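You operate a simulated robot arm through the tools that you are given. There is no shell and no other tool. Be economical: measure what you need, move in short steps, check, and stop when the job is done.

You are at the controls of a simulated two-armed robot. One attempt, no reset.

Task
Pick up the blue can from the top of the cream table with one hand, pass it to the other hand and put it on the shelf under the white stand. Set down upright: blue can.

Only the result counts: the job must be done as asked and must still hold three seconds after the hand-in. Knocking over, shifting, dropping, spilling or breaking anything else fails it.

Robot
Two 6-joint arms with two-finger parallel grippers on one trunk, on a base that drives. Base frame: it is fixed to the floor where the robot stands at the start and does not move with it; the origin is under the middle of the robot, x ahead of it, y to its left, z up. Lengths are in mm, angles in rad, forces in N, time in s.
The left shoulder is at the start at [60, 187, 1122], the right one opposite. With the tool pointing down near the work surface each hand reaches from about 260 to 620 mm from the robot's upright axis, wherever it stands, measured 20 degrees to its own side. Places, roughly: shelf under the white stand [400, -1800, 400]. Payload 1.57 kg a hand.
The tool frame of a hand sits at the grasp point between the pads (the TCP): z along the fingers, y along the line on which they close. The tips reach 30 mm beyond it. Largest opening 110 mm; finger width 24, thickness 12; the body of the gripper, 48 by 112 mm, starts 78 mm behind the TCP.
Orientation is that of the tool frame in the base frame, as a unit quaternion [w, x, y, z]. With the fingers straight down and closing along the base's y, the tool's x points along the base's -x, its y along +y and its z along -z.

Tools
- The arms move only by the tool play_rows. It takes "left_deltas", "right_deltas" or both (then of equal length, played together; a hand with none holds still); each is a list of rows, each a list of 7 numbers: the shift along the tool's x, y, z in mm, then the turn, a rotation vector about the tool's x, y, z in rad, then the closure, from 0 (fully open) to 1 (shut). In form: [[x, y, z, rx, ry, rz, hand], ...]. A call has 1 to 10 rows; each row is the pose to reach, as a shift and turn from the pose commanded when the call began, along the tool's axes at that moment. Each row takes 0.2 s and may step no farther than 50 mm and 0.15 rad from the row before; otherwise, or with a gripper value out of range, the whole call is refused. Where a pose cannot be reached the arm comes as near as it can. A force on the tool above 40 N (or 10 N above the force at the start of the call, whichever is more), or a blocked arm, ends the call early, and 0.2 s more pass. The fingers move at their own pace (about 153 mm/s each) and stop on an object; they squeeze with about 20 N. The grip force told is the motor's: it shows also when the fingers shut on nothing. Time passes only in rows, and 0.2 s behind the last, so rows that repeat a pose let the fingers close. It gives the time, the measured TCP pose, the force on the tool (base axes), the opening and the grip force at its end, in the units of the frame above (readings bear some noise), with the torque about the TCP (base axes, N m) and any sound that the robot's microphone picked up.
- Cameras (640 x 400 px; columns grow to the right, rows downward): "scene" is now at [16.3, 19.3, 1662.1]; the picture's right is [0.22, -0.97, 0.00], its down [-0.75, -0.17, -0.63] and it looks along [0.62, 0.14, -0.77] (base axes); focal length 259 px, centre (320, 200). "left" rides on the left gripper at [70, -16, -141] in its tool frame; the picture's right is [0.23, 0.97, 0.00], its down [-0.86, 0.20, -0.48] and it looks along [-0.47, 0.11, 0.88] (tool axes); focal length 222 px, centre (320, 200). "right" rides on the right gripper at [70, 16, -141] in its tool frame; the picture's right is [-0.23, 0.97, 0.00], its down [-0.86, -0.20, -0.48] and it looks along [-0.47, -0.11, 0.88] (tool axes); focal length 222 px, centre (320, 200). There is no depth. A picture from a camera that has moved, and an enlarged one, comes with that camera's place and axes in the base frame and with its lens.
- camera(camera): a new picture of that camera. No time passes.
- move_column(by): slides the trunk up (or, below 0, down) by that many mm; the arms and the scene camera ride with it, the base frame stays. It gives what a move gives, with no picture.
- drive_base(legs): drives the robot by 1 to 6 legs, each [ahead, left, turn to the left] in mm, mm and rad, along the robot's own axes; the way and the turn of a leg run together, so that a leg with both is an arc; at most 1500 mm and 3.142 rad a leg. The arms and the cameras ride along, it lands a little off, and it stops where it bumps. It gives what a move gives.
- head_to(pan, tilt): turns the head with the scene camera to pan (to the left, within 1.501 rad either way) and tilt (down, from -0.506 to 1.204), counted from straight ahead of the robot. It gives what a move gives.
- enlarge(camera, box): a new picture of the part [left, top, right, bottom] of that camera's present view, enlarged. No time passes.
- hand_in(): hands the job in; it is judged then, once.

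Go step by step. Nothing tells you exact positions but the pictures and the camera data: compare them with the known pose of the tool, close in by small moves and look again before you grip or let go. The budget is 120 turns and 108 pictures, counting those below and the enlarged ones. Unless the task says otherwise, let go and move clear before handing in, and close with one line.

The tools are called after ">>>" by a JSON object that holds its "api" and its "payload". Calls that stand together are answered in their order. play_rows: Moves the arms, as the interface text tells. Its arguments: {"type":"object","properties":{"left_deltas":{"type":"array","items":{"type":"array","items":{"type":"number"}}},"right_deltas":{"type":"array","items":{"type":"array","items":{"type":"number"}}}},"required":[]} The other tools are called the same way: move_column (by) slides the trunk up or down; drive_base (legs) drives the base; head_to (pan, tilt) turns the head that bears the scene camera; camera (camera) takes a picture; enlarge (camera, box) takes an enlarged picture of a part of a camera's view; hand_in () hands the job in.

At the start:

```text
time_s: 0.0
left_tcp_pos: [456.5, 329.1, 1138.5]
left_tool_rot: [-0.001, 0.0, 1.0, 0.0]
left_ft_force: [0.5, -1.5, -0.6]
left_ft_torque: [0.02, -0.03, -0.01]
left_gripper_width: 110.1
left_grasp_force: 0.1
right_tcp_pos: [453.7, -115.6, 1157.1]
right_tool_rot: [-0.001, 0.0, 1.0, 0.0]
right_ft_force: [0.1, -0.6, -0.6]
right_ft_torque: [-0.01, 0.03, 0.05]
right_gripper_width: 109.8
right_grasp_force: 0.1
trunk travel left (down, up): [-750.0, 240.0]
robot x, y, heading: [2.7, 2.4, 0.001]
head pan, tilt: [0.227, 0.883]
```

scene: 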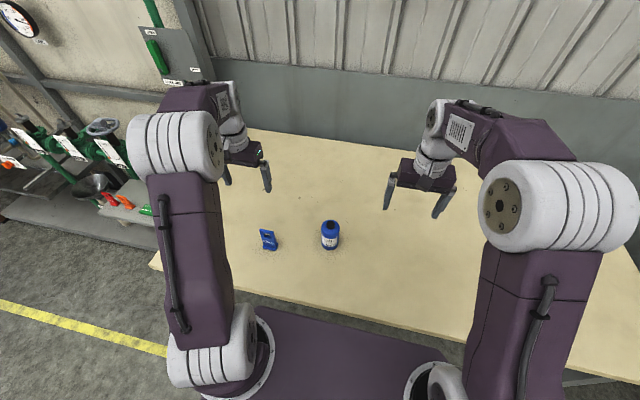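
right: 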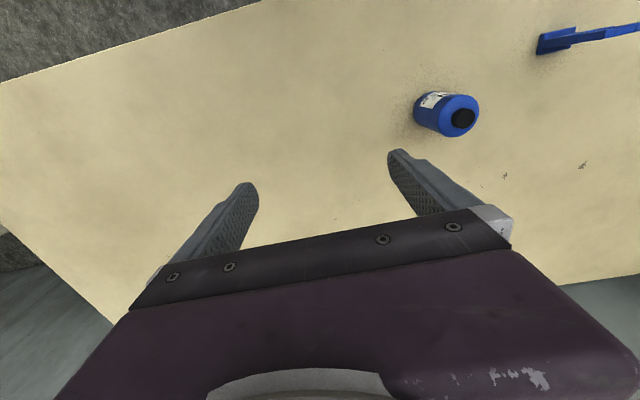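
left: 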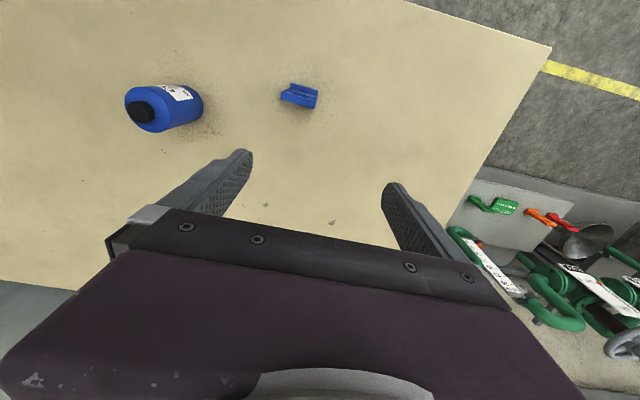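

The can stands near (470, 90) on the table, with a small blue object to its left. Before planning, I'll look at the can close up and at the stand on the right.

>>> {"api": "enlarge", "payload": {"camera": "scene", "box": [240, 190, 400, 290]}}

>>> {"api": "head_to", "payload": {"pan": -1.3, "tilt": 0.6}}

>>> {"api": "camera", "payload": {"camera": "scene"}}

```text
4.00 times, centred on (320, 240) of scene
camera zoom: at [16.3, 19.3, 1662.1], right [0.22, -0.97, 0.0], down [-0.75, -0.17, -0.63], along [0.62, 0.14, -0.77], focal length 1037 px, centre (320, 40)
```

zoom: 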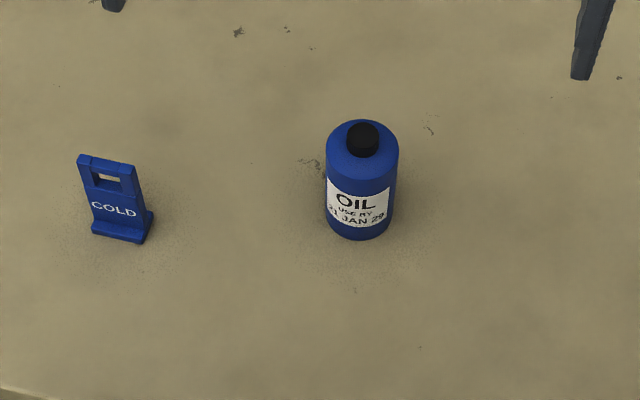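

```text
time_s: 1.6
left_tcp_pos: [456.2, 327.8, 1136.9]
left_tool_rot: [0.0, 0.0, 1.0, 0.0]
left_ft_force: [0.6, 0.2, 0.6]
left_ft_torque: [-0.01, 0.02, 0.0]
left_gripper_width: 110.2
left_grasp_force: 0.1
right_tcp_pos: [453.8, -116.0, 1157.1]
right_tool_rot: [0.0, 0.0, 1.0, -0.001]
right_ft_force: [-0.3, -0.5, 0.1]
right_ft_torque: [-0.06, 0.01, 0.01]
right_gripper_width: 109.9
right_grasp_force: 0.1
trunk travel left (down, up): [-750.0, 240.0]
robot x, y, heading: [0.1, -4.0, 0.0]
head pan, tilt: [-1.3, 0.6]
```

```text
103 pictures are left
camera scene: at [-34.4, -83.0, 1685.6], right [-0.96, -0.27, 0.0], down [-0.15, 0.54, -0.82], along [0.22, -0.79, -0.57], focal length 259 px, centre (320, 200)
```

scene: 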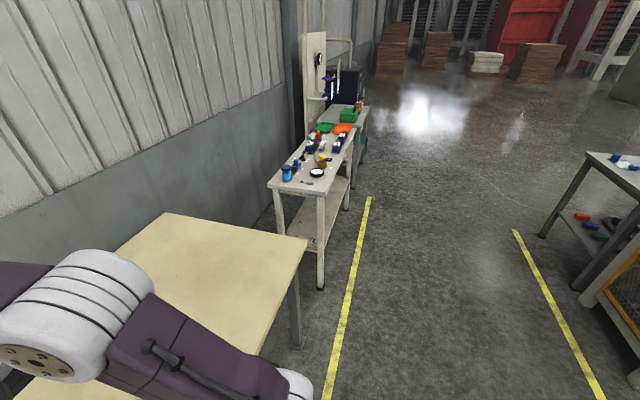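

The white stand ahead on the right has a lower shelf, and its near face is turned toward the aisle. I'll zoom in on it.

>>> {"api": "enlarge", "payload": {"camera": "scene", "box": [240, 110, 400, 300]}}

>>> {"api": "camera", "payload": {"camera": "left"}}

```text
2.11 times, centred on (320, 205) of scene
camera zoom: at [-34.4, -83.0, 1685.6], right [-0.96, -0.27, 0.0], down [-0.15, 0.54, -0.82], along [0.22, -0.79, -0.57], focal length 546 px, centre (320, 190)
```

zoom: 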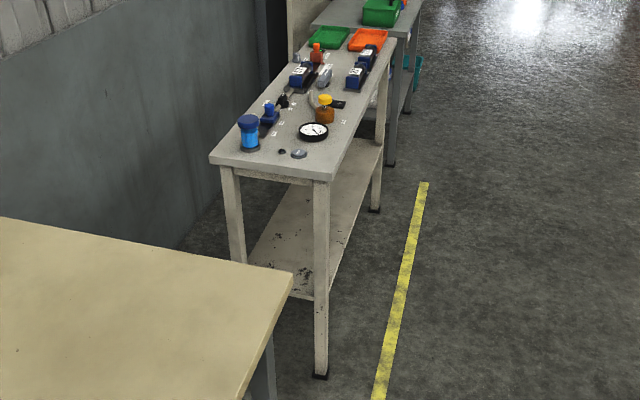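

```text
101 pictures are left
camera left: at [386.5, 309.6, 1279.2], right [-0.23, 0.97, 0.0], down [0.86, 0.2, 0.48], along [0.47, 0.11, -0.88], focal length 222 px, centre (320, 200)
```

left: 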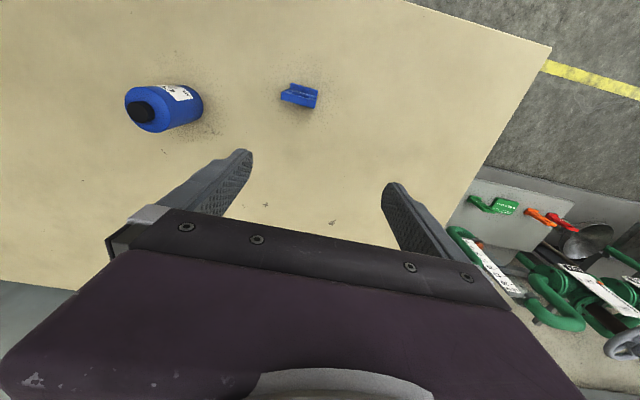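

Estimates so far: can axis at about (482, 89), body Ø≈60, top of body z≈940, top of cap z≈970. The shelf is at z≈390 with its front edge at x≈290. I'll bring the left hand over the can and move the right hand aside.

>>> {"api": "play_rows", "payload": {"left_deltas": [[-4, -40, 10, 0, 0, 0, 0], [-8, -80, 20, 0, 0, 0, 0], [-13, -120, 30, 0, 0, 0, 0], [-17, -160, 45, 0, 0, 0, 0], [-21, -200, 60, 0, 0, 0, 0], [-26, -240, 70, 0, 0, 0, 0], [-26, -240, 70, 0, 0, 0, 0]], "right_deltas": [[0, -20, 0, 0, 0, 0, 0], [0, -40, 0, 0, 0, 0, 0], [0, -60, 0, 0, 0, 0, 0], [0, -80, 0, 0, 0, 0, 0], [0, -100, 0, 0, 0, 0, 0], [0, -120, 0, 0, 0, 0, 0], [0, -120, 0, 0, 0, 0, 0]]}}

>>> {"api": "camera", "payload": {"camera": "left"}}

>>> {"api": "head_to", "payload": {"pan": 0.1, "tilt": 0.9}}

>>> {"api": "camera", "payload": {"camera": "scene"}}

```text
time_s: 3.2
left_tcp_pos: [484.4, 87.3, 1069.5]
left_tool_rot: [0.001, 0.0, 1.0, 0.001]
left_ft_force: [0.1, -0.8, 0.3]
left_ft_torque: [-0.03, -0.05, 0.02]
left_gripper_width: 110.1
left_grasp_force: 0.0
right_tcp_pos: [456.0, -234.7, 1158.4]
right_tool_rot: [0.0, 0.0, 1.0, 0.0]
right_ft_force: [-0.1, 0.5, -0.2]
right_ft_torque: [-0.03, 0.01, 0.0]
right_gripper_width: 109.9
right_grasp_force: 0.0
trunk travel left (down, up): [-750.0, 240.0]
robot x, y, heading: [1.7, 1.6, -0.004]
head pan, tilt: [-1.3, 0.6]
```

```text
100 pictures are left
camera left: at [414.0, 69.0, 1210.5], right [-0.23, 0.97, 0.0], down [0.85, 0.2, 0.48], along [0.47, 0.11, -0.88], focal length 222 px, centre (320, 200)
```

left: 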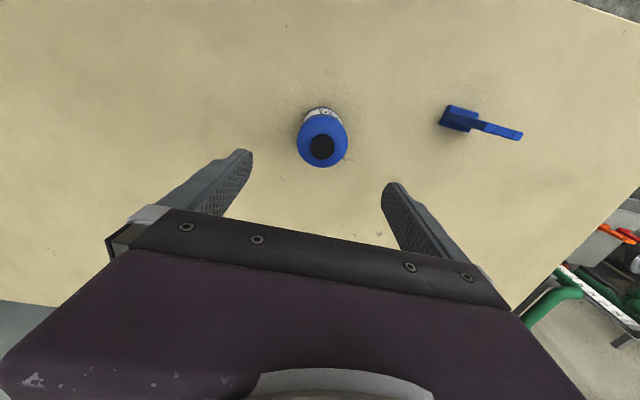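

```text
time_s: 4.8
left_tcp_pos: [484.5, 87.1, 1070.2]
left_tool_rot: [0.001, 0.0, 1.0, 0.0]
left_ft_force: [-0.6, -0.7, -0.6]
left_ft_torque: [0.0, -0.01, 0.0]
left_gripper_width: 110.1
left_grasp_force: 0.0
right_tcp_pos: [456.2, -235.6, 1157.2]
right_tool_rot: [0.0, 0.0, 1.0, 0.0]
right_ft_force: [0.3, -0.2, -0.2]
right_ft_torque: [0.01, -0.01, 0.01]
right_gripper_width: 110.2
right_grasp_force: 0.0
trunk travel left (down, up): [-750.0, 240.0]
robot x, y, heading: [1.0, -2.5, 0.002]
head pan, tilt: [0.099, 0.901]
```

```text
99 pictures are left
camera scene: at [17.1, 9.3, 1660.9], right [0.1, -1.0, 0.0], down [-0.78, -0.08, -0.62], along [0.62, 0.06, -0.78], focal length 259 px, centre (320, 200)
```

scene: 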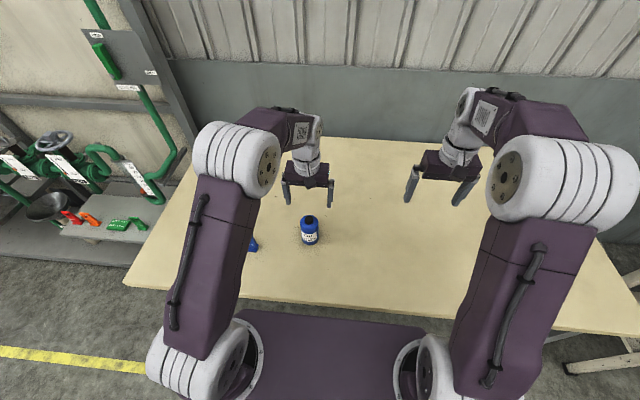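

The can is centred between the open fingers. I'll go down to z≈930, look, then grip.

>>> {"api": "play_rows", "payload": {"left_deltas": [[3, 2, 35, 0, 0, 0, 0], [3, 2, 70, 0, 0, 0, 0], [3, 2, 105, 0, 0, 0, 0], [3, 2, 125, 0, 0, 0, 0], [3, 2, 141, 0, 0, 0, 0], [3, 2, 141, 0, 0, 0, 0]]}}

>>> {"api": "camera", "payload": {"camera": "left"}}

>>> {"api": "enlarge", "payload": {"camera": "scene", "box": [230, 170, 390, 270]}}

>>> {"api": "enlarge", "payload": {"camera": "right", "box": [400, 0, 640, 150]}}

```text
time_s: 6.2
left_tcp_pos: [480.0, 90.6, 926.0]
left_tool_rot: [0.0, 0.0, 1.0, 0.0]
left_ft_force: [-0.2, 0.0, 0.0]
left_ft_torque: [0.04, 0.0, 0.0]
left_gripper_width: 109.7
left_grasp_force: 0.0
right_tcp_pos: [454.3, -236.1, 1157.7]
right_tool_rot: [0.0, 0.0, 1.0, -0.001]
right_ft_force: [-0.3, 0.0, 0.1]
right_ft_torque: [0.0, 0.02, 0.05]
right_gripper_width: 110.1
right_grasp_force: 0.0
trunk travel left (down, up): [-750.0, 240.0]
robot x, y, heading: [-0.6, 2.4, 0.001]
head pan, tilt: [0.099, 0.901]
```

```text
98 pictures are left
camera left: at [409.2, 71.1, 1067.0], right [-0.23, 0.97, 0.0], down [0.85, 0.2, 0.48], along [0.47, 0.11, -0.88], focal length 222 px, centre (320, 200)
```

left: 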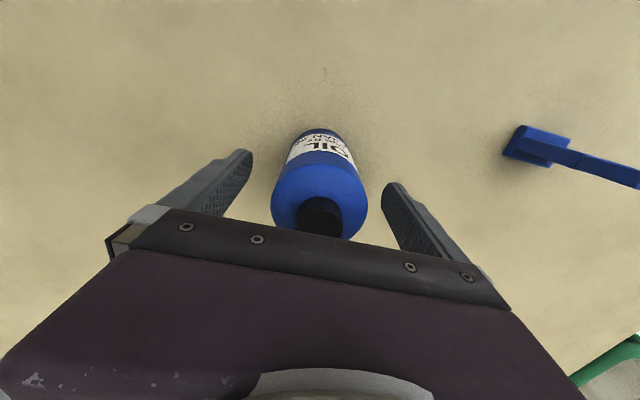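

```text
4.00 times, centred on (310, 220) of scene
camera zoom: at [16.8, 9.6, 1660.8], right [0.1, -1.0, 0.0], down [-0.78, -0.08, -0.62], along [0.62, 0.06, -0.78], focal length 1037 px, centre (360, 120)
```

zoom: 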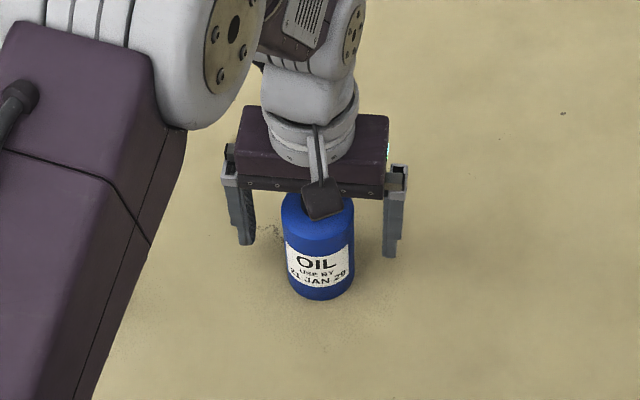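

```text
2.67 times, centred on (520, 75) of right
camera zoom: at [384.3, -219.4, 1299.3], right [0.23, 0.97, 0.0], down [0.86, -0.2, 0.48], along [0.47, -0.11, -0.88], focal length 592 px, centre (-213, 533)
```

zoom: 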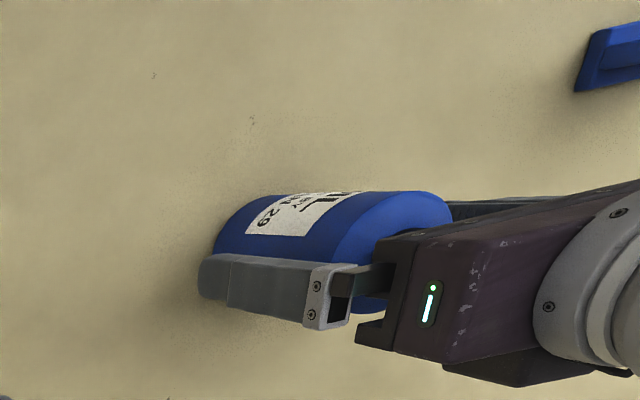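

The fingers straddle the upper body and x is aligned. I'll raise 6 mm to leave room for the other hand, then close and lift a little.

>>> {"api": "play_rows", "payload": {"left_deltas": [[0, 0, -6, 0, 0, 0, 0], [0, 0, -6, 0, 0, 0, 1], [0, 0, -6, 0, 0, 0, 1], [0, 0, -6, 0, 0, 0, 1], [0, 0, -6, 0, 0, 0, 1]]}}

>>> {"api": "play_rows", "payload": {"left_deltas": [[0, 0, -20, 0, 0, 0, 1], [0, 0, -50, 0, 0, 0, 1], [0, 0, -90, 0, 0, 0, 1], [0, 0, -90, 0, 0, 0, 1]]}}

>>> {"api": "enlarge", "payload": {"camera": "scene", "box": [230, 150, 390, 250]}}

>>> {"api": "camera", "payload": {"camera": "right"}}

```text
time_s: 7.3
left_tcp_pos: [479.6, 90.5, 933.1]
left_tool_rot: [0.0, -0.001, 1.0, 0.0]
left_ft_force: [-0.6, -0.5, 1.6]
left_ft_torque: [0.06, 0.05, 0.0]
left_gripper_width: 59.4
left_grasp_force: 19.7
right_tcp_pos: [455.0, -236.0, 1157.2]
right_tool_rot: [0.0, -0.001, 1.0, -0.001]
right_ft_force: [0.7, 0.5, 0.4]
right_ft_torque: [-0.04, 0.03, -0.01]
right_gripper_width: 110.0
right_grasp_force: 0.0
trunk travel left (down, up): [-750.0, 240.0]
robot x, y, heading: [0.9, 1.4, 0.001]
head pan, tilt: [0.099, 0.901]
```

```text
time_s: 8.3
left_tcp_pos: [479.5, 92.3, 1023.2]
left_tool_rot: [0.0, 0.0, 1.0, 0.0]
left_ft_force: [0.8, 0.4, -3.1]
left_ft_torque: [0.03, 0.03, -0.02]
left_gripper_width: 59.1
left_grasp_force: 20.3
right_tcp_pos: [458.5, -235.2, 1156.8]
right_tool_rot: [0.0, 0.0, 1.0, 0.0]
right_ft_force: [0.3, -0.2, 0.2]
right_ft_torque: [0.02, 0.01, 0.02]
right_gripper_width: 110.1
right_grasp_force: 0.0
trunk travel left (down, up): [-750.0, 240.0]
robot x, y, heading: [2.7, 1.5, 0.005]
head pan, tilt: [0.099, 0.901]
```

```text
4.00 times, centred on (310, 200) of scene
camera zoom: at [18.0, 9.6, 1660.8], right [0.1, -1.0, 0.0], down [-0.78, -0.08, -0.62], along [0.62, 0.06, -0.78], focal length 1037 px, centre (360, 200)
```

zoom: 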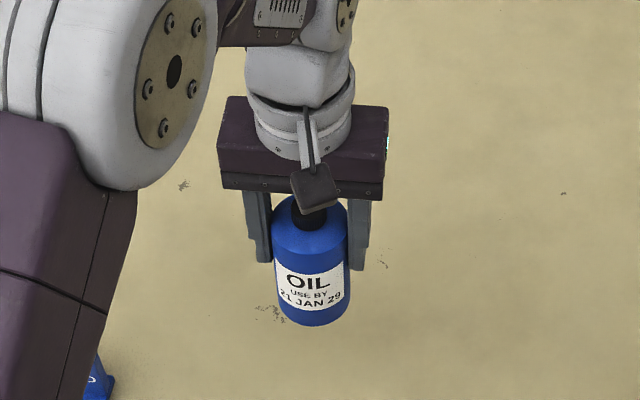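

```text
94 pictures are left
camera right: at [385.2, -219.3, 1299.0], right [0.23, 0.97, 0.0], down [0.86, -0.2, 0.48], along [0.47, -0.11, -0.88], focal length 222 px, centre (320, 200)
```

right: 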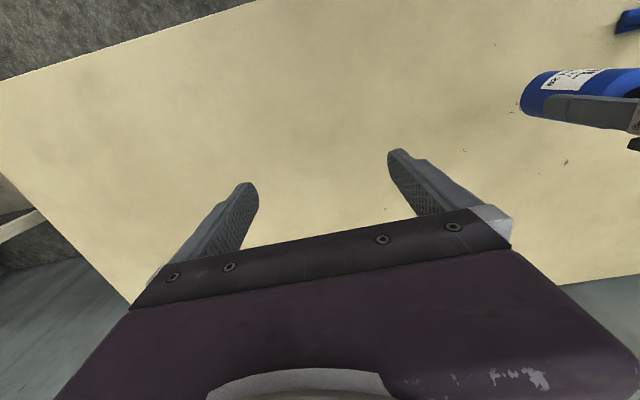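

The can is held and lifted. Next I'll pitch the right hand to about 20° below horizontal, pointing forward, on its own side and lower down. It will then grip the lower part of the can.

>>> {"api": "play_rows", "payload": {"right_deltas": [[8.5, 0, 15, 0, -0.1357, 0, 0], [17, 0, 30, 0, -0.2714, 0, 0], [25.5, 0, 45, 0, -0.407, 0, 0], [34, 0, 60, 0, -0.5428, 0, 0], [42.5, 0, 75, 0, -0.6785, 0, 0], [51, 0, 90, 0, -0.8142, 0, 0], [59.5, 0, 105, 0, -0.95, 0, 0], [68, 0, 120, 0, -1.0856, 0, 0], [76, 0, 135, 0, -1.222, 0, 0], [76, 0, 135, 0, -1.222, 0, 0]]}}

>>> {"api": "camera", "payload": {"camera": "right"}}

>>> {"api": "camera", "payload": {"camera": "scene"}}

```text
time_s: 10.6
left_tcp_pos: [477.6, 90.7, 1022.1]
left_tool_rot: [-0.001, 0.0, 1.0, 0.0]
left_ft_force: [-0.1, -0.3, -3.6]
left_ft_torque: [-0.01, 0.01, -0.03]
left_gripper_width: 59.4
left_grasp_force: 19.4
right_tcp_pos: [474.8, -293.3, 1128.8]
right_tool_rot: [0.561, 0.009, 0.828, 0.025]
right_ft_force: [-0.2, -0.4, -1.2]
right_ft_torque: [-0.01, -0.01, 0.02]
right_gripper_width: 110.0
right_grasp_force: 0.0
right hand out of reach, approached as far as the arm can: row 4, 5, 6, 7, 8, 9, 10
trunk travel left (down, up): [-750.0, 240.0]
robot x, y, heading: [-0.8, -3.1, -0.001]
head pan, tilt: [0.099, 0.901]
```

```text
93 pictures are left
camera right: at [315.3, -278.7, 1116.9], right [0.07, 0.96, 0.26], down [-0.12, -0.25, 0.96], along [0.99, -0.1, 0.1], focal length 222 px, centre (320, 200)
```

right: 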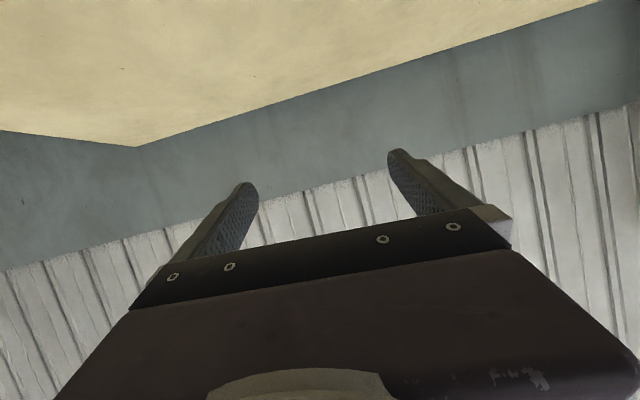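

```text
92 pictures are left
camera scene: at [16.0, 9.0, 1660.8], right [0.1, -1.0, 0.0], down [-0.78, -0.08, -0.62], along [0.62, 0.06, -0.78], focal length 259 px, centre (320, 200)
```

scene: 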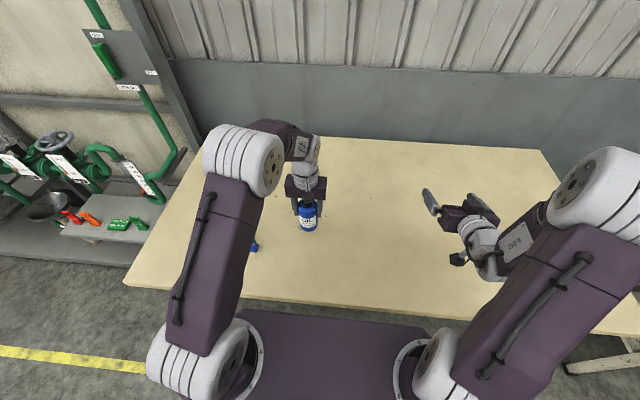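

The right hand can't point forward that close in, so it needs more forward distance. I'll extend it and see how the pose responds.

>>> {"api": "play_rows", "payload": {"right_deltas": [[0, 0, 40, 0, 0, 0, 0], [0, 0, 80, 0, 0, 0, 0], [0, 0, 110, 0, 0, 0, 0], [0, 0, 110, 0, 0, 0, 0]]}}

```text
time_s: 11.6
left_tcp_pos: [479.6, 90.8, 1023.2]
left_tool_rot: [-0.001, 0.001, 1.0, 0.0]
left_ft_force: [0.2, 0.3, -3.1]
left_ft_torque: [0.03, 0.0, 0.0]
left_gripper_width: 59.6
left_grasp_force: 20.3
right_tcp_pos: [575.0, -292.9, 1085.9]
right_tool_rot: [0.559, 0.009, 0.829, 0.025]
right_ft_force: [-0.3, -0.4, -0.3]
right_ft_torque: [0.0, 0.04, 0.04]
right_gripper_width: 109.8
right_grasp_force: 0.0
trunk travel left (down, up): [-750.0, 240.0]
robot x, y, heading: [-3.9, 0.1, -0.005]
head pan, tilt: [0.099, 0.901]
```

The right hand now reaches properly at x≈575. I'll raise the left hand with the can to (540, 0, 1150), then bring the right hand underneath it so the can can be lowered between its open fingers.

>>> {"api": "play_rows", "payload": {"left_deltas": [[-15, -15, -35, 0, 0, 0, 1], [-30, -40, -70, 0, 0, 0, 1], [-45, -65, -100, 0, 0, 0, 1], [-60, -91, -127, 0, 0, 0, 1], [-60, -91, -127, 0, 0, 0, 1]]}}

>>> {"api": "play_rows", "payload": {"right_deltas": [[35, 10, 3, 0, 0, -0.055, 0], [70, 45, 6, 0, 0, -0.055, 0], [105, 80, 8, 0, 0, -0.055, 0], [105, 125, 8, 0, 0, -0.055, 0], [105, 165, 8, 0, 0, -0.055, 0], [105, 205, 8, 0, 0, -0.055, 0], [105, 240, 8, 0, 0, -0.055, 0], [105, 240, 8, 0, 0, -0.055, 0]]}}

>>> {"api": "camera", "payload": {"camera": "scene"}}

>>> {"api": "camera", "payload": {"camera": "right"}}

```text
time_s: 12.8
left_tcp_pos: [538.9, 0.8, 1150.4]
left_tool_rot: [-0.001, 0.0, 1.0, 0.0]
left_ft_force: [0.4, 0.2, -3.3]
left_ft_torque: [0.01, -0.02, 0.0]
left_gripper_width: 59.1
left_grasp_force: 19.9
left hand out of reach, approached as far as the arm can: row 4, 5
right_tcp_pos: [575.2, -292.2, 1086.8]
right_tool_rot: [0.56, 0.009, 0.828, 0.026]
right_ft_force: [-0.2, -0.2, 0.2]
right_ft_torque: [-0.04, 0.02, 0.0]
right_gripper_width: 110.1
right_grasp_force: 0.0
trunk travel left (down, up): [-750.0, 240.0]
robot x, y, heading: [-0.1, 0.4, 0.001]
head pan, tilt: [0.099, 0.901]
```

```text
time_s: 14.6
left_tcp_pos: [538.5, 1.0, 1148.8]
left_tool_rot: [0.0, 0.0, 1.0, 0.0]
left_ft_force: [-0.3, 0.5, -2.4]
left_ft_torque: [0.03, 0.02, 0.01]
left_gripper_width: 59.4
left_grasp_force: 20.5
right_tcp_pos: [578.3, -187.3, 1020.4]
right_tool_rot: [0.546, -0.019, 0.835, 0.074]
right_ft_force: [-0.3, -0.2, 0.9]
right_ft_torque: [-0.01, -0.01, 0.02]
right_gripper_width: 110.1
right_grasp_force: 0.0
right hand out of reach, approached as far as the arm can: row 1, 2, 3, 4, 5, 6, 7, 8
trunk travel left (down, up): [-750.0, 240.0]
robot x, y, heading: [0.6, -3.1, -0.002]
head pan, tilt: [0.099, 0.901]
```

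```text
91 pictures are left
camera scene: at [17.2, 9.4, 1660.8], right [0.1, -1.0, 0.0], down [-0.78, -0.08, -0.62], along [0.62, 0.06, -0.78], focal length 259 px, centre (320, 200)
```

scene: 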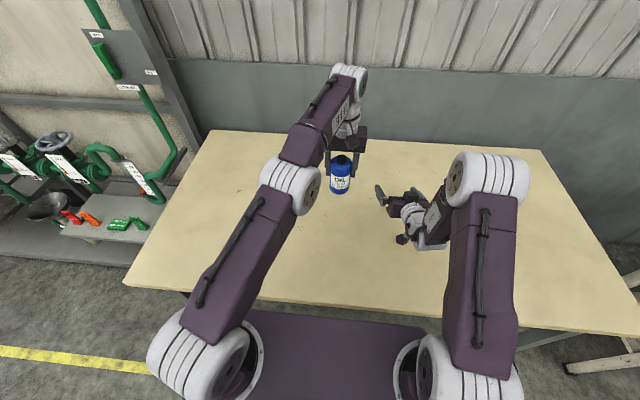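

```text
90 pictures are left
camera right: at [418.3, -187.9, 1014.0], right [-0.02, 0.95, 0.31], down [-0.07, -0.31, 0.95], along [1.0, 0.0, 0.07], focal length 222 px, centre (320, 200)
```

right: 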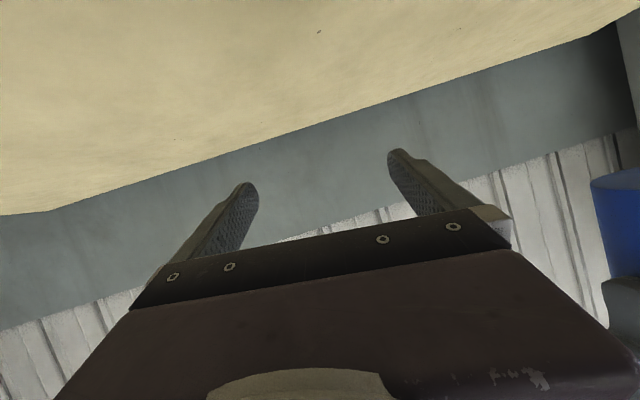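

The wrist wants to point along the arm's own direction, so I'll yaw the right hand about 30° more to the left, which should make it reachable.

>>> {"api": "play_rows", "payload": {"right_deltas": [[0, 0, 0, -0.1, 0.011, -0.064, 0], [0, 0, 0, -0.2, 0.022, -0.128, 0], [0, 0, 0, -0.3, 0.033, -0.192, 0], [0, 0, 0, -0.4, 0.045, -0.256, 0], [0, 0, 0, -0.494, 0.056, -0.32, 0], [0, 0, 0, -0.494, 0.056, -0.32, 0]]}}

```text
time_s: 15.9
left_tcp_pos: [537.9, 1.4, 1150.1]
left_tool_rot: [0.0, -0.001, 1.0, 0.0]
left_ft_force: [0.4, -1.2, -3.1]
left_ft_torque: [-0.02, 0.0, -0.02]
left_gripper_width: 59.5
left_grasp_force: 19.8
right_tcp_pos: [578.1, -185.5, 1018.6]
right_tool_rot: [0.505, -0.285, 0.793, 0.188]
right_ft_force: [-0.7, 0.7, 0.2]
right_ft_torque: [-0.02, 0.01, -0.02]
right_gripper_width: 110.0
right_grasp_force: 0.0
trunk travel left (down, up): [-750.0, 240.0]
robot x, y, heading: [1.3, 2.6, -0.002]
head pan, tilt: [0.099, 0.901]
```

That pose was reached without complaint: yaw 40°, pitch 25° down, roll ≈0. Now I'll slide the right hand under the can.

>>> {"api": "play_rows", "payload": {"right_deltas": [[-4, 34, 18, 0, 0, 0, 0], [-7, 67, 36, 0, 0, 0, 0], [-11, 101, 54, 0, 0, 0, 0], [-14, 134, 71, 0, 0, 0, 0], [-18, 168, 89, 0, 0, 0, 0], [-18, 168, 89, 0, 0, 0, 0]]}}

>>> {"api": "camera", "payload": {"camera": "right"}}

>>> {"api": "camera", "payload": {"camera": "scene"}}

>>> {"api": "camera", "payload": {"camera": "left"}}

```text
time_s: 17.4
left_tcp_pos: [538.6, 0.8, 1149.5]
left_tool_rot: [0.0, 0.0, 1.0, -0.001]
left_ft_force: [-0.2, -0.5, -3.7]
left_ft_torque: [0.01, 0.02, -0.01]
left_gripper_width: 59.4
left_grasp_force: 20.2
right_tcp_pos: [555.6, 1.2, 1008.7]
right_tool_rot: [0.502, -0.283, 0.795, 0.192]
right_ft_force: [-0.4, 0.4, -0.2]
right_ft_torque: [0.02, -0.04, 0.01]
right_gripper_width: 110.0
right_grasp_force: 0.1
right hand out of reach, approached as far as the arm can: row 4, 5, 6
trunk travel left (down, up): [-750.0, 240.0]
robot x, y, heading: [3.1, -1.9, 0.001]
head pan, tilt: [0.099, 0.901]
```

```text
89 pictures are left
camera right: at [423.2, -88.4, 1005.6], right [-0.55, 0.8, 0.23], down [0.09, -0.22, 0.97], along [0.83, 0.56, 0.05], focal length 222 px, centre (320, 200)
```

right: 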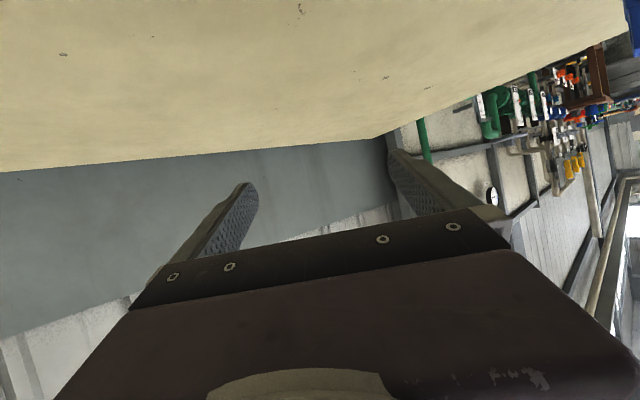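

```text
88 pictures are left
camera scene: at [17.5, 8.5, 1660.8], right [0.1, -1.0, 0.0], down [-0.78, -0.08, -0.62], along [0.62, 0.06, -0.78], focal length 259 px, centre (320, 200)
```

scene: 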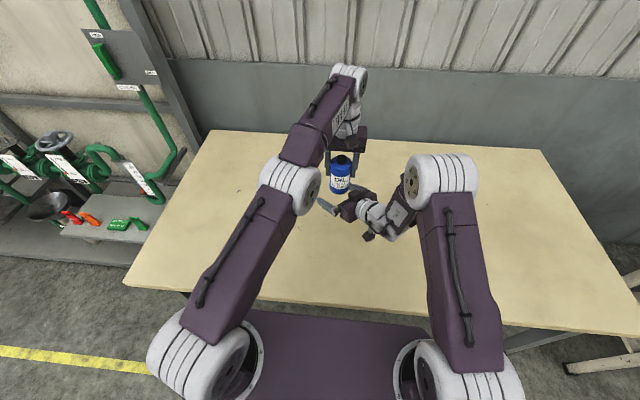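

```text
87 pictures are left
camera left: at [468.5, -18.1, 1290.7], right [-0.23, 0.97, 0.0], down [0.86, 0.2, 0.48], along [0.47, 0.11, -0.88], focal length 222 px, centre (320, 200)
```

left: 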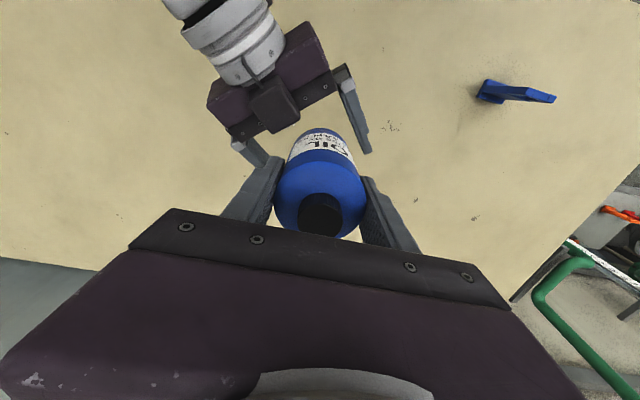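

The right hand is at (555.6, 1.2, 1009), just below the can. I'll move the left hand over it and yaw it by 40° so both closing axes match. Then I'll lower partway and check.

>>> {"api": "play_rows", "payload": {"left_deltas": [[-4, 0, 0, 0, 0, -0.14, 1], [-8, 0, 4, 0, 0, -0.28, 1], [-12, 0, 8, 0, 0, -0.42, 1], [-17, 0, 12, 0, 0, -0.56, 1], [-17, 0, 20, 0, 0, -0.7, 1], [-17, 0, 35, 0, 0, -0.7, 1], [-17, 0, 35, 0, 0, -0.7, 1]]}}

>>> {"api": "camera", "payload": {"camera": "right"}}

>>> {"api": "camera", "payload": {"camera": "left"}}

>>> {"api": "enlarge", "payload": {"camera": "scene", "box": [270, 130, 430, 230]}}

```text
time_s: 18.9
left_tcp_pos: [549.8, 0.6, 1112.8]
left_tool_rot: [0.001, -0.343, 0.939, 0.0]
left_ft_force: [-0.6, -0.3, -3.2]
left_ft_torque: [0.0, -0.02, -0.02]
left_gripper_width: 59.1
left_grasp_force: 19.8
left hand out of reach, approached as far as the arm can: row 1, 2, 3, 4, 5, 6, 7
right_tcp_pos: [556.4, 0.4, 1009.0]
right_tool_rot: [0.501, -0.284, 0.794, 0.192]
right_ft_force: [0.6, 0.9, 0.6]
right_ft_torque: [-0.02, -0.02, 0.05]
right_gripper_width: 109.9
right_grasp_force: 0.1
trunk travel left (down, up): [-750.0, 240.0]
robot x, y, heading: [-3.2, -2.6, -0.001]
head pan, tilt: [0.099, 0.901]
```

```text
86 pictures are left
camera right: at [423.2, -88.0, 1005.7], right [-0.55, 0.8, 0.23], down [0.09, -0.21, 0.97], along [0.83, 0.56, 0.05], focal length 222 px, centre (320, 200)
```

right: 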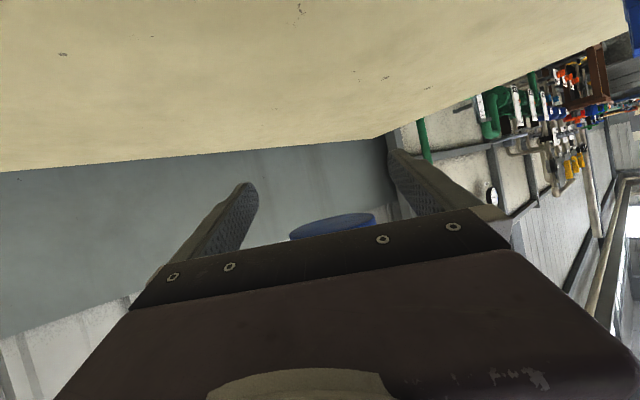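

```text
85 pictures are left
camera left: at [506.8, -58.8, 1253.9], right [-0.8, 0.6, 0.0], down [0.53, 0.7, 0.48], along [0.29, 0.38, -0.88], focal length 222 px, centre (320, 200)
```

left: 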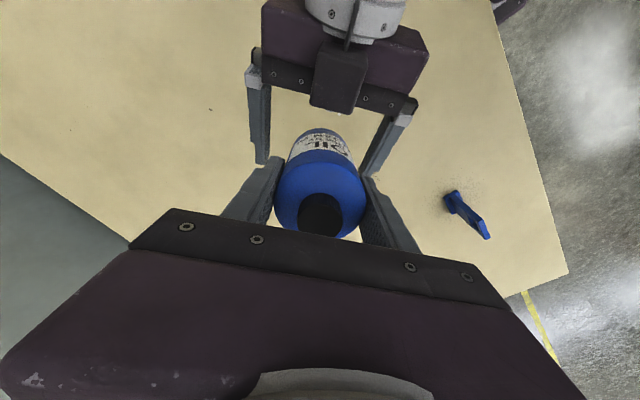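

```text
4.00 times, centred on (350, 180) of scene
camera zoom: at [17.4, 9.7, 1660.8], right [0.1, -1.0, 0.0], down [-0.78, -0.08, -0.62], along [0.62, 0.06, -0.78], focal length 1037 px, centre (200, 280)
```

zoom: 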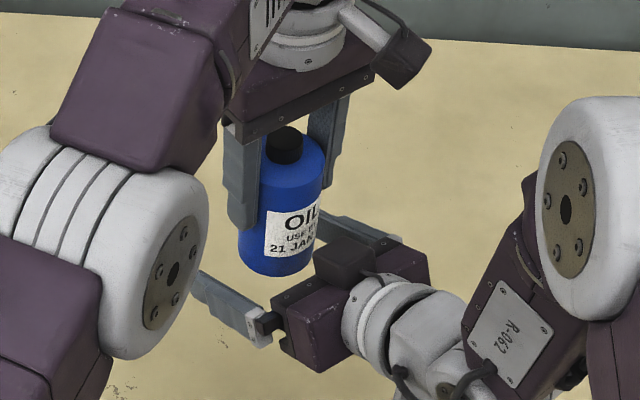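

The geometry fits; the can axis is about 6 mm behind the right TCP. I'll lower the can between the right fingers to its final relative height.

>>> {"api": "play_rows", "payload": {"left_deltas": [[-4, -3, 15, 0, 0, 0, 1], [-4, -3, 30, 0, 0, 0, 1], [-4, -3, 42, 0, 0, 0, 1], [-4, -3, 50, 0, 0, 0, 1], [-4, -3, 50, 0, 0, 0, 1]]}}

>>> {"api": "camera", "payload": {"camera": "right"}}

>>> {"api": "enlarge", "payload": {"camera": "scene", "box": [270, 130, 430, 230]}}

>>> {"api": "enlarge", "payload": {"camera": "left", "box": [220, 50, 440, 250]}}

```text
time_s: 20.1
left_tcp_pos: [555.6, 2.5, 1063.5]
left_tool_rot: [0.0, -0.342, 0.94, 0.0]
left_ft_force: [-0.5, 0.4, -3.4]
left_ft_torque: [0.03, 0.0, -0.02]
left_gripper_width: 59.3
left_grasp_force: 19.6
right_tcp_pos: [555.9, 1.4, 1007.8]
right_tool_rot: [0.502, -0.284, 0.794, 0.192]
right_ft_force: [-0.1, -0.3, -0.6]
right_ft_torque: [0.0, 0.02, -0.01]
right_gripper_width: 109.9
right_grasp_force: 0.1
trunk travel left (down, up): [-750.0, 240.0]
robot x, y, heading: [0.5, 2.4, -0.002]
head pan, tilt: [0.099, 0.901]
```

```text
83 pictures are left
camera right: at [423.2, -88.1, 1005.7], right [-0.55, 0.8, 0.23], down [0.09, -0.21, 0.97], along [0.83, 0.56, 0.05], focal length 222 px, centre (320, 200)
```

right: 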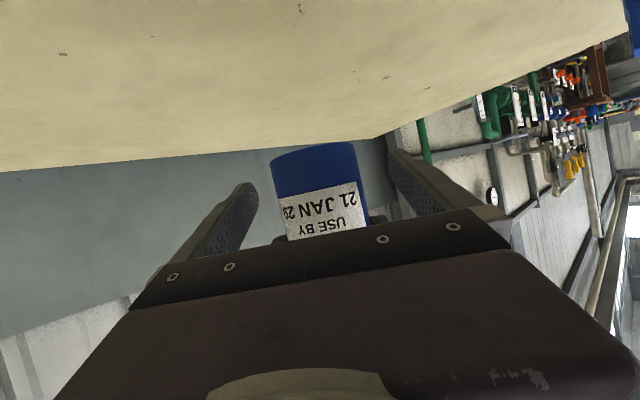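

```text
4.00 times, centred on (350, 180) of scene
camera zoom: at [17.4, 9.6, 1660.8], right [0.1, -1.0, 0.0], down [-0.78, -0.08, -0.62], along [0.62, 0.06, -0.78], focal length 1037 px, centre (200, 280)
```

zoom: 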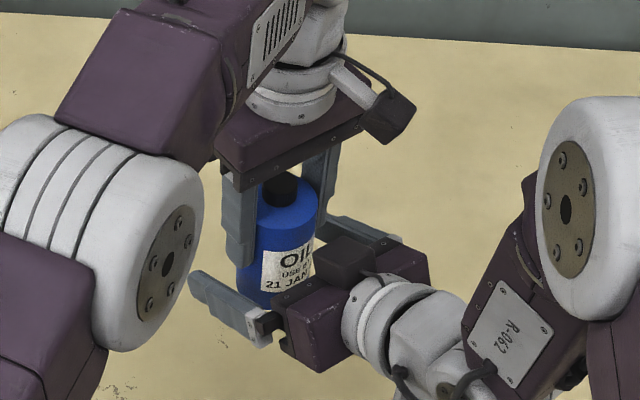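

```text
2.00 times, centred on (330, 150) of left
camera zoom: at [511.7, -58.3, 1203.8], right [-0.8, 0.6, 0.0], down [0.53, 0.7, 0.48], along [0.29, 0.38, -0.88], focal length 444 px, centre (300, 300)
```

zoom: 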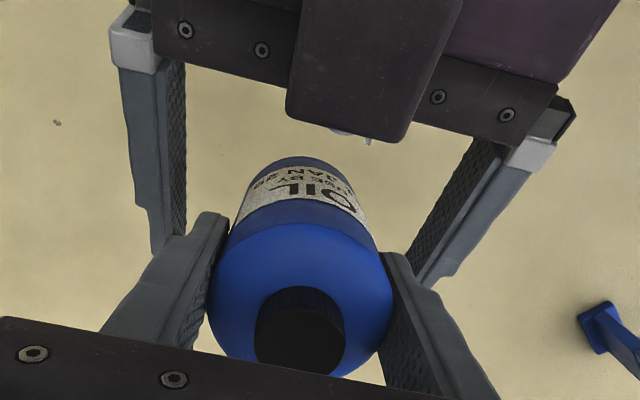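

The can is centred between the right fingers, with the left fingertips above them. I'll close the right hand.

>>> {"api": "play_rows", "payload": {"left_deltas": [[0, 0, 0, 0, 0, 0, 1], [0, 0, 0, 0, 0, 0, 1], [0, 0, 0, 0, 0, 0, 1], [0, 0, 0, 0, 0, 0, 1]], "right_deltas": [[0, 0, 0, 0, 0, 0, 1], [0, 0, 0, 0, 0, 0, 1], [0, 0, 0, 0, 0, 0, 1], [0, 0, 0, 0, 0, 0, 1]]}}

>>> {"api": "camera", "payload": {"camera": "right"}}

>>> {"api": "enlarge", "payload": {"camera": "left", "box": [220, 50, 440, 250]}}

```text
time_s: 21.1
left_tcp_pos: [556.5, 0.7, 1063.2]
left_tool_rot: [0.0, -0.343, 0.939, 0.001]
left_ft_force: [3.2, -2.8, -5.7]
left_ft_torque: [0.19, 0.1, 0.03]
left_gripper_width: 59.4
left_grasp_force: 20.0
right_tcp_pos: [555.4, 1.5, 1009.1]
right_tool_rot: [0.502, -0.284, 0.794, 0.192]
right_ft_force: [-3.6, 2.7, 1.9]
right_ft_torque: [-0.28, -0.26, -0.01]
right_gripper_width: 59.7
right_grasp_force: 19.9
trunk travel left (down, up): [-750.0, 240.0]
robot x, y, heading: [1.2, -0.8, -0.002]
head pan, tilt: [0.099, 0.901]
```

```text
80 pictures are left
camera right: at [423.2, -88.0, 1005.6], right [-0.55, 0.8, 0.23], down [0.09, -0.21, 0.97], along [0.83, 0.56, 0.05], focal length 222 px, centre (320, 200)
```

right: 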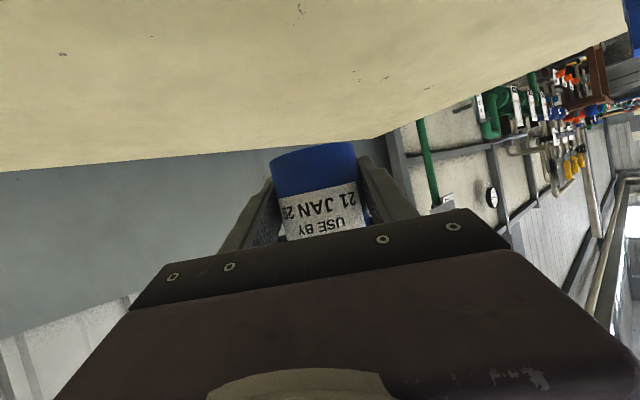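

```text
2.00 times, centred on (330, 150) of left
camera zoom: at [511.9, -58.4, 1203.8], right [-0.8, 0.6, 0.0], down [0.53, 0.7, 0.48], along [0.29, 0.38, -0.88], focal length 444 px, centre (300, 300)
```

zoom: 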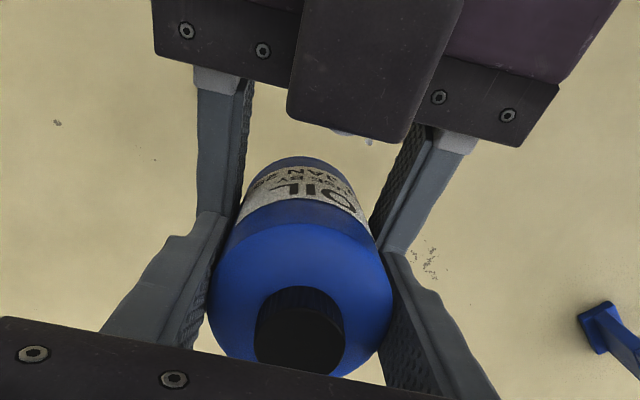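

The right hand grips the can (59.7 mm, 20 N). I'll release the left hand and lift it straight up.

>>> {"api": "play_rows", "payload": {"left_deltas": [[0, 0, 0, 0, 0, 0, 0.6], [0, 0, 0, 0, 0, 0, 0.2], [0, 0, 0, 0, 0, 0, 0], [0, 0, 0, 0, 0, 0, 0], [0, 0, -40, 0, 0, 0, 0], [0, 0, -80, 0, 0, 0, 0], [0, 0, -110, 0, 0, 0, 0]], "right_deltas": [[0, 0, 0, 0, 0, 0, 1], [0, 0, 0, 0, 0, 0, 1], [0, 0, 0, 0, 0, 0, 1], [0, 0, 0, 0, 0, 0, 1], [0, 0, 0, 0, 0, 0, 1], [0, 0, 0, 0, 0, 0, 1], [0, 0, 0, 0, 0, 0, 1]]}}

>>> {"api": "camera", "payload": {"camera": "right"}}

>>> {"api": "enlarge", "payload": {"camera": "scene", "box": [270, 130, 430, 230]}}

```text
time_s: 22.8
left_tcp_pos: [536.7, 8.4, 1165.7]
left_tool_rot: [0.001, -0.344, 0.939, 0.0]
left_ft_force: [-0.4, 0.7, 1.0]
left_ft_torque: [-0.01, -0.01, 0.0]
left_gripper_width: 110.0
left_grasp_force: 0.0
left hand out of reach, approached as far as the arm can: row 6, 7
right_tcp_pos: [556.3, 1.4, 1008.1]
right_tool_rot: [0.502, -0.284, 0.794, 0.192]
right_ft_force: [0.4, 0.5, 0.4]
right_ft_torque: [0.04, 0.01, 0.03]
right_gripper_width: 59.7
right_grasp_force: 20.1
trunk travel left (down, up): [-750.0, 240.0]
robot x, y, heading: [1.8, -2.8, 0.001]
head pan, tilt: [0.099, 0.901]
```

```text
78 pictures are left
camera right: at [423.4, -88.1, 1005.5], right [-0.55, 0.8, 0.23], down [0.09, -0.21, 0.97], along [0.83, 0.56, 0.05], focal length 222 px, centre (320, 200)
```

right: 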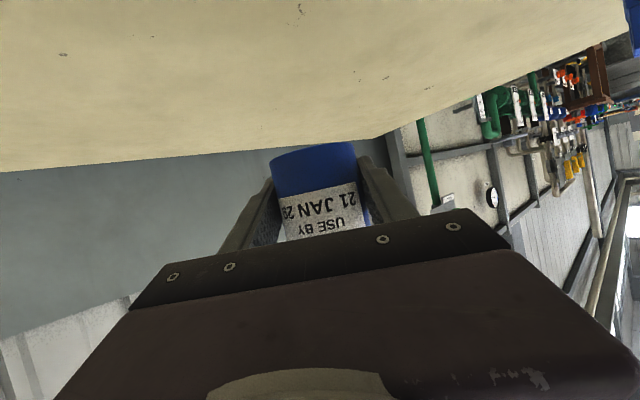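

```text
4.00 times, centred on (350, 180) of scene
camera zoom: at [17.8, 9.6, 1660.8], right [0.1, -1.0, 0.0], down [-0.78, -0.08, -0.62], along [0.62, 0.06, -0.78], focal length 1037 px, centre (200, 280)
```

zoom: 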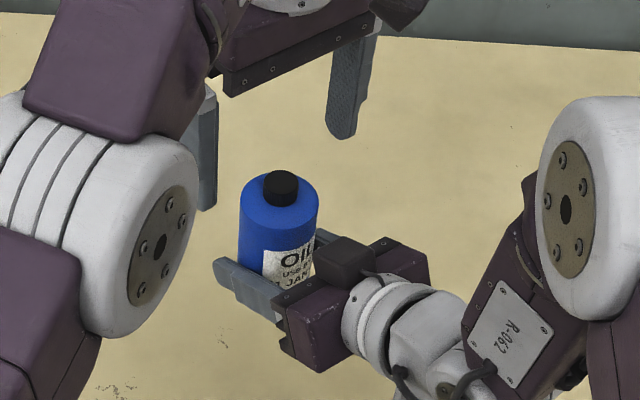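

The handover is done and the right hand holds the can upright. I'll tuck the left hand back to its own side before driving.

>>> {"api": "play_rows", "payload": {"left_deltas": [[-5, 43, 0, 0, 0, 0, 0], [-9, 87, 0, 0, 0, 0, 0], [-14, 131, 0, 0, 0, 0, 0], [-18, 175, 0, 0, 0, 0, 0], [-23, 219, 0, 0, 0, 0, 0], [-28, 262, 0, 0, 0, 0, 0], [-32, 306, 0, 0, 0, 0, 0], [-37, 350, 0, 0, 0, 0, 0]], "right_deltas": [[0, 0, 0, 0, 0, 0, 1], [0, 0, 0, 0, 0, 0, 1], [0, 0, 0, 0, 0, 0, 1], [0, 0, 0, 0, 0, 0, 1], [0, 0, 0, 0, 0, 0, 1], [0, 0, 0, 0, 0, 0, 1], [0, 0, 0, 0, 0, 0, 1], [0, 0, 0, 0, 0, 0, 1]]}}

>>> {"api": "head_to", "payload": {"pan": -1.5, "tilt": 0.5}}

>>> {"api": "camera", "payload": {"camera": "scene"}}

```text
time_s: 24.6
left_tcp_pos: [336.2, 301.7, 1162.7]
left_tool_rot: [0.0, -0.343, 0.939, 0.0]
left_ft_force: [-0.3, 0.3, 0.1]
left_ft_torque: [0.01, -0.04, -0.02]
left_gripper_width: 109.8
left_grasp_force: 0.1
right_tcp_pos: [554.2, 1.4, 1008.7]
right_tool_rot: [0.502, -0.285, 0.794, 0.192]
right_ft_force: [1.1, -0.1, 0.0]
right_ft_torque: [0.02, 0.03, 0.0]
right_gripper_width: 59.3
right_grasp_force: 20.1
trunk travel left (down, up): [-750.0, 240.0]
robot x, y, heading: [-0.5, 0.8, -0.007]
head pan, tilt: [0.099, 0.901]
```

```text
time_s: 26.2
left_tcp_pos: [337.6, 299.2, 1162.6]
left_tool_rot: [0.0, -0.343, 0.939, 0.0]
left_ft_force: [-0.4, 0.3, -0.3]
left_ft_torque: [0.01, -0.02, -0.02]
left_gripper_width: 110.1
left_grasp_force: 0.1
right_tcp_pos: [555.6, 1.3, 1008.8]
right_tool_rot: [0.502, -0.284, 0.794, 0.193]
right_ft_force: [-0.3, -0.1, -0.5]
right_ft_torque: [-0.02, 0.0, 0.04]
right_gripper_width: 59.5
right_grasp_force: 20.2
trunk travel left (down, up): [-750.0, 240.0]
robot x, y, heading: [1.6, -0.0, -0.001]
head pan, tilt: [-1.499, 0.499]
```

```text
76 pictures are left
camera scene: at [-51.1, -88.5, 1694.7], right [-1.0, -0.07, 0.0], down [-0.03, 0.48, -0.88], along [0.06, -0.88, -0.48], focal length 259 px, centre (320, 200)
```

scene: 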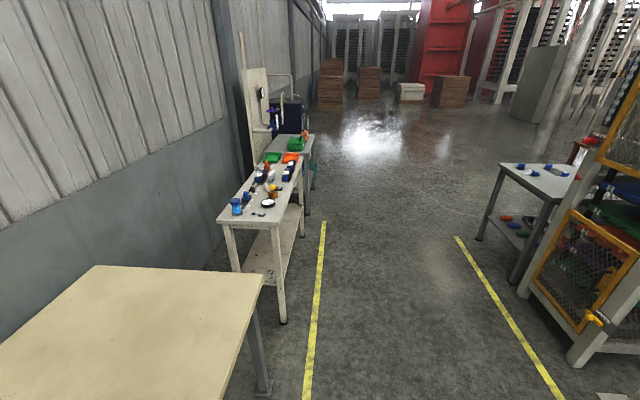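

The aisle is clear back to about x≈-1300. I'll back off 640 mm and then strafe right 1750 mm.

>>> {"api": "drive_base", "payload": {"legs": [[-640, 0, 0], [0, -900, 0], [0, -850, 0]]}}

>>> {"api": "head_to", "payload": {"pan": -0.1, "tilt": 0.7}}

>>> {"api": "camera", "payload": {"camera": "scene"}}

```text
time_s: 38.2
left_tcp_pos: [-286.7, -1455.8, 1163.4]
left_tool_rot: [0.0, -0.344, 0.939, 0.0]
left_ft_force: [0.3, 1.3, -0.3]
left_ft_torque: [0.04, -0.03, -0.01]
left_gripper_width: 110.1
left_grasp_force: 0.1
right_tcp_pos: [-66.9, -1751.4, 1007.5]
right_tool_rot: [0.502, -0.286, 0.793, 0.193]
right_ft_force: [0.4, -0.3, 1.0]
right_ft_torque: [0.0, 0.01, 0.05]
right_gripper_width: 59.5
right_grasp_force: 20.0
trunk travel left (down, up): [-750.0, 240.0]
robot x, y, heading: [-625.0, -1761.0, 0.003]
head pan, tilt: [-1.499, 0.499]
```

```text
time_s: 39.7
left_tcp_pos: [-286.2, -1456.1, 1163.2]
left_tool_rot: [0.0, -0.345, 0.939, 0.0]
left_ft_force: [0.6, 0.9, 0.5]
left_ft_torque: [0.04, -0.02, -0.01]
left_gripper_width: 109.9
left_grasp_force: 0.0
right_tcp_pos: [-67.7, -1753.7, 1007.6]
right_tool_rot: [0.502, -0.285, 0.793, 0.193]
right_ft_force: [-0.1, 0.3, -0.2]
right_ft_torque: [0.01, 0.02, -0.01]
right_gripper_width: 59.5
right_grasp_force: 20.1
trunk travel left (down, up): [-750.0, 240.0]
robot x, y, heading: [-621.4, -1759.4, 0.003]
head pan, tilt: [-0.099, 0.7]
```

```text
75 pictures are left
camera scene: at [-597.0, -1762.5, 1677.0], right [-0.1, -1.0, 0.0], down [-0.64, 0.06, -0.76], along [0.76, -0.07, -0.64], focal length 259 px, centre (320, 200)
```

scene: 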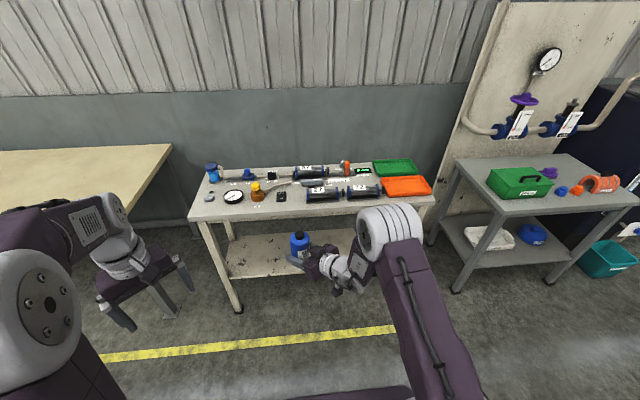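

The shelf is empty and the hand is in front of its middle. I'll lower the trunk until the can is at shelf-gap height, then look.

>>> {"api": "move_column", "payload": {"by": -520}}

>>> {"api": "head_to", "payload": {"pan": -0.1, "tilt": 0.4}}

>>> {"api": "camera", "payload": {"camera": "scene"}}

>>> {"api": "camera", "payload": {"camera": "right"}}

>>> {"api": "camera", "payload": {"camera": "left"}}

```text
refused: -520 is not a number from -400 to 400
```

```text
time_s: 40.5
left_tcp_pos: [-286.6, -1455.5, 1163.7]
left_tool_rot: [0.0, -0.345, 0.939, 0.0]
left_ft_force: [0.2, -0.5, -0.3]
left_ft_torque: [-0.02, 0.02, -0.02]
left_gripper_width: 110.0
left_grasp_force: 0.0
right_tcp_pos: [-67.5, -1753.9, 1009.3]
right_tool_rot: [0.502, -0.285, 0.793, 0.193]
right_ft_force: [0.2, -0.1, -1.0]
right_ft_torque: [0.04, 0.0, 0.01]
right_gripper_width: 59.5
right_grasp_force: 19.9
trunk travel left (down, up): [-750.0, 240.0]
robot x, y, heading: [-625.7, -1758.8, 0.006]
head pan, tilt: [-0.099, 0.4]
```

```text
74 pictures are left
camera scene: at [-589.3, -1763.3, 1703.8], right [-0.1, -1.0, 0.0], down [-0.39, 0.04, -0.92], along [0.92, -0.09, -0.39], focal length 259 px, centre (320, 200)
```

scene: 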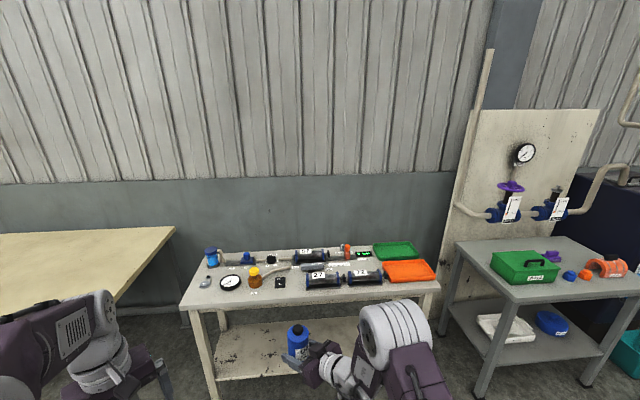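

```text
73 pictures are left
camera right: at [-200.5, -1843.1, 1005.6], right [-0.55, 0.8, 0.23], down [0.09, -0.21, 0.97], along [0.83, 0.56, 0.05], focal length 222 px, centre (320, 200)
```

right: 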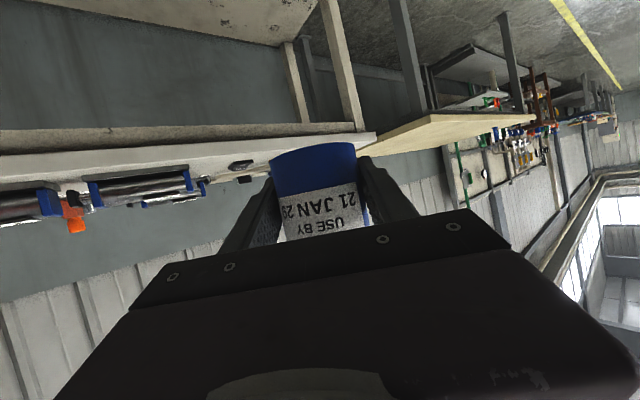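

```text
72 pictures are left
camera left: at [-330.3, -1515.3, 1304.8], right [-0.8, 0.6, 0.0], down [0.52, 0.7, 0.48], along [0.28, 0.38, -0.88], focal length 222 px, centre (320, 200)
```

left: 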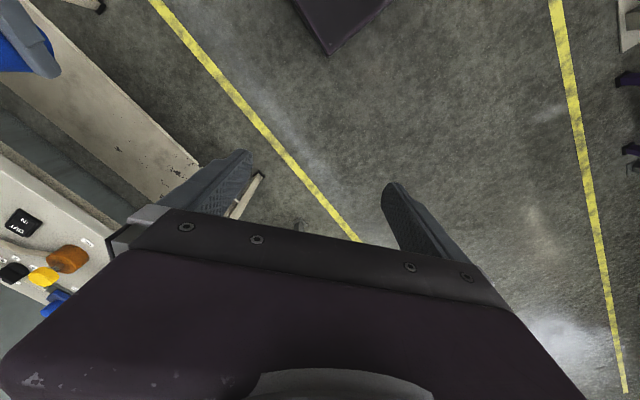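

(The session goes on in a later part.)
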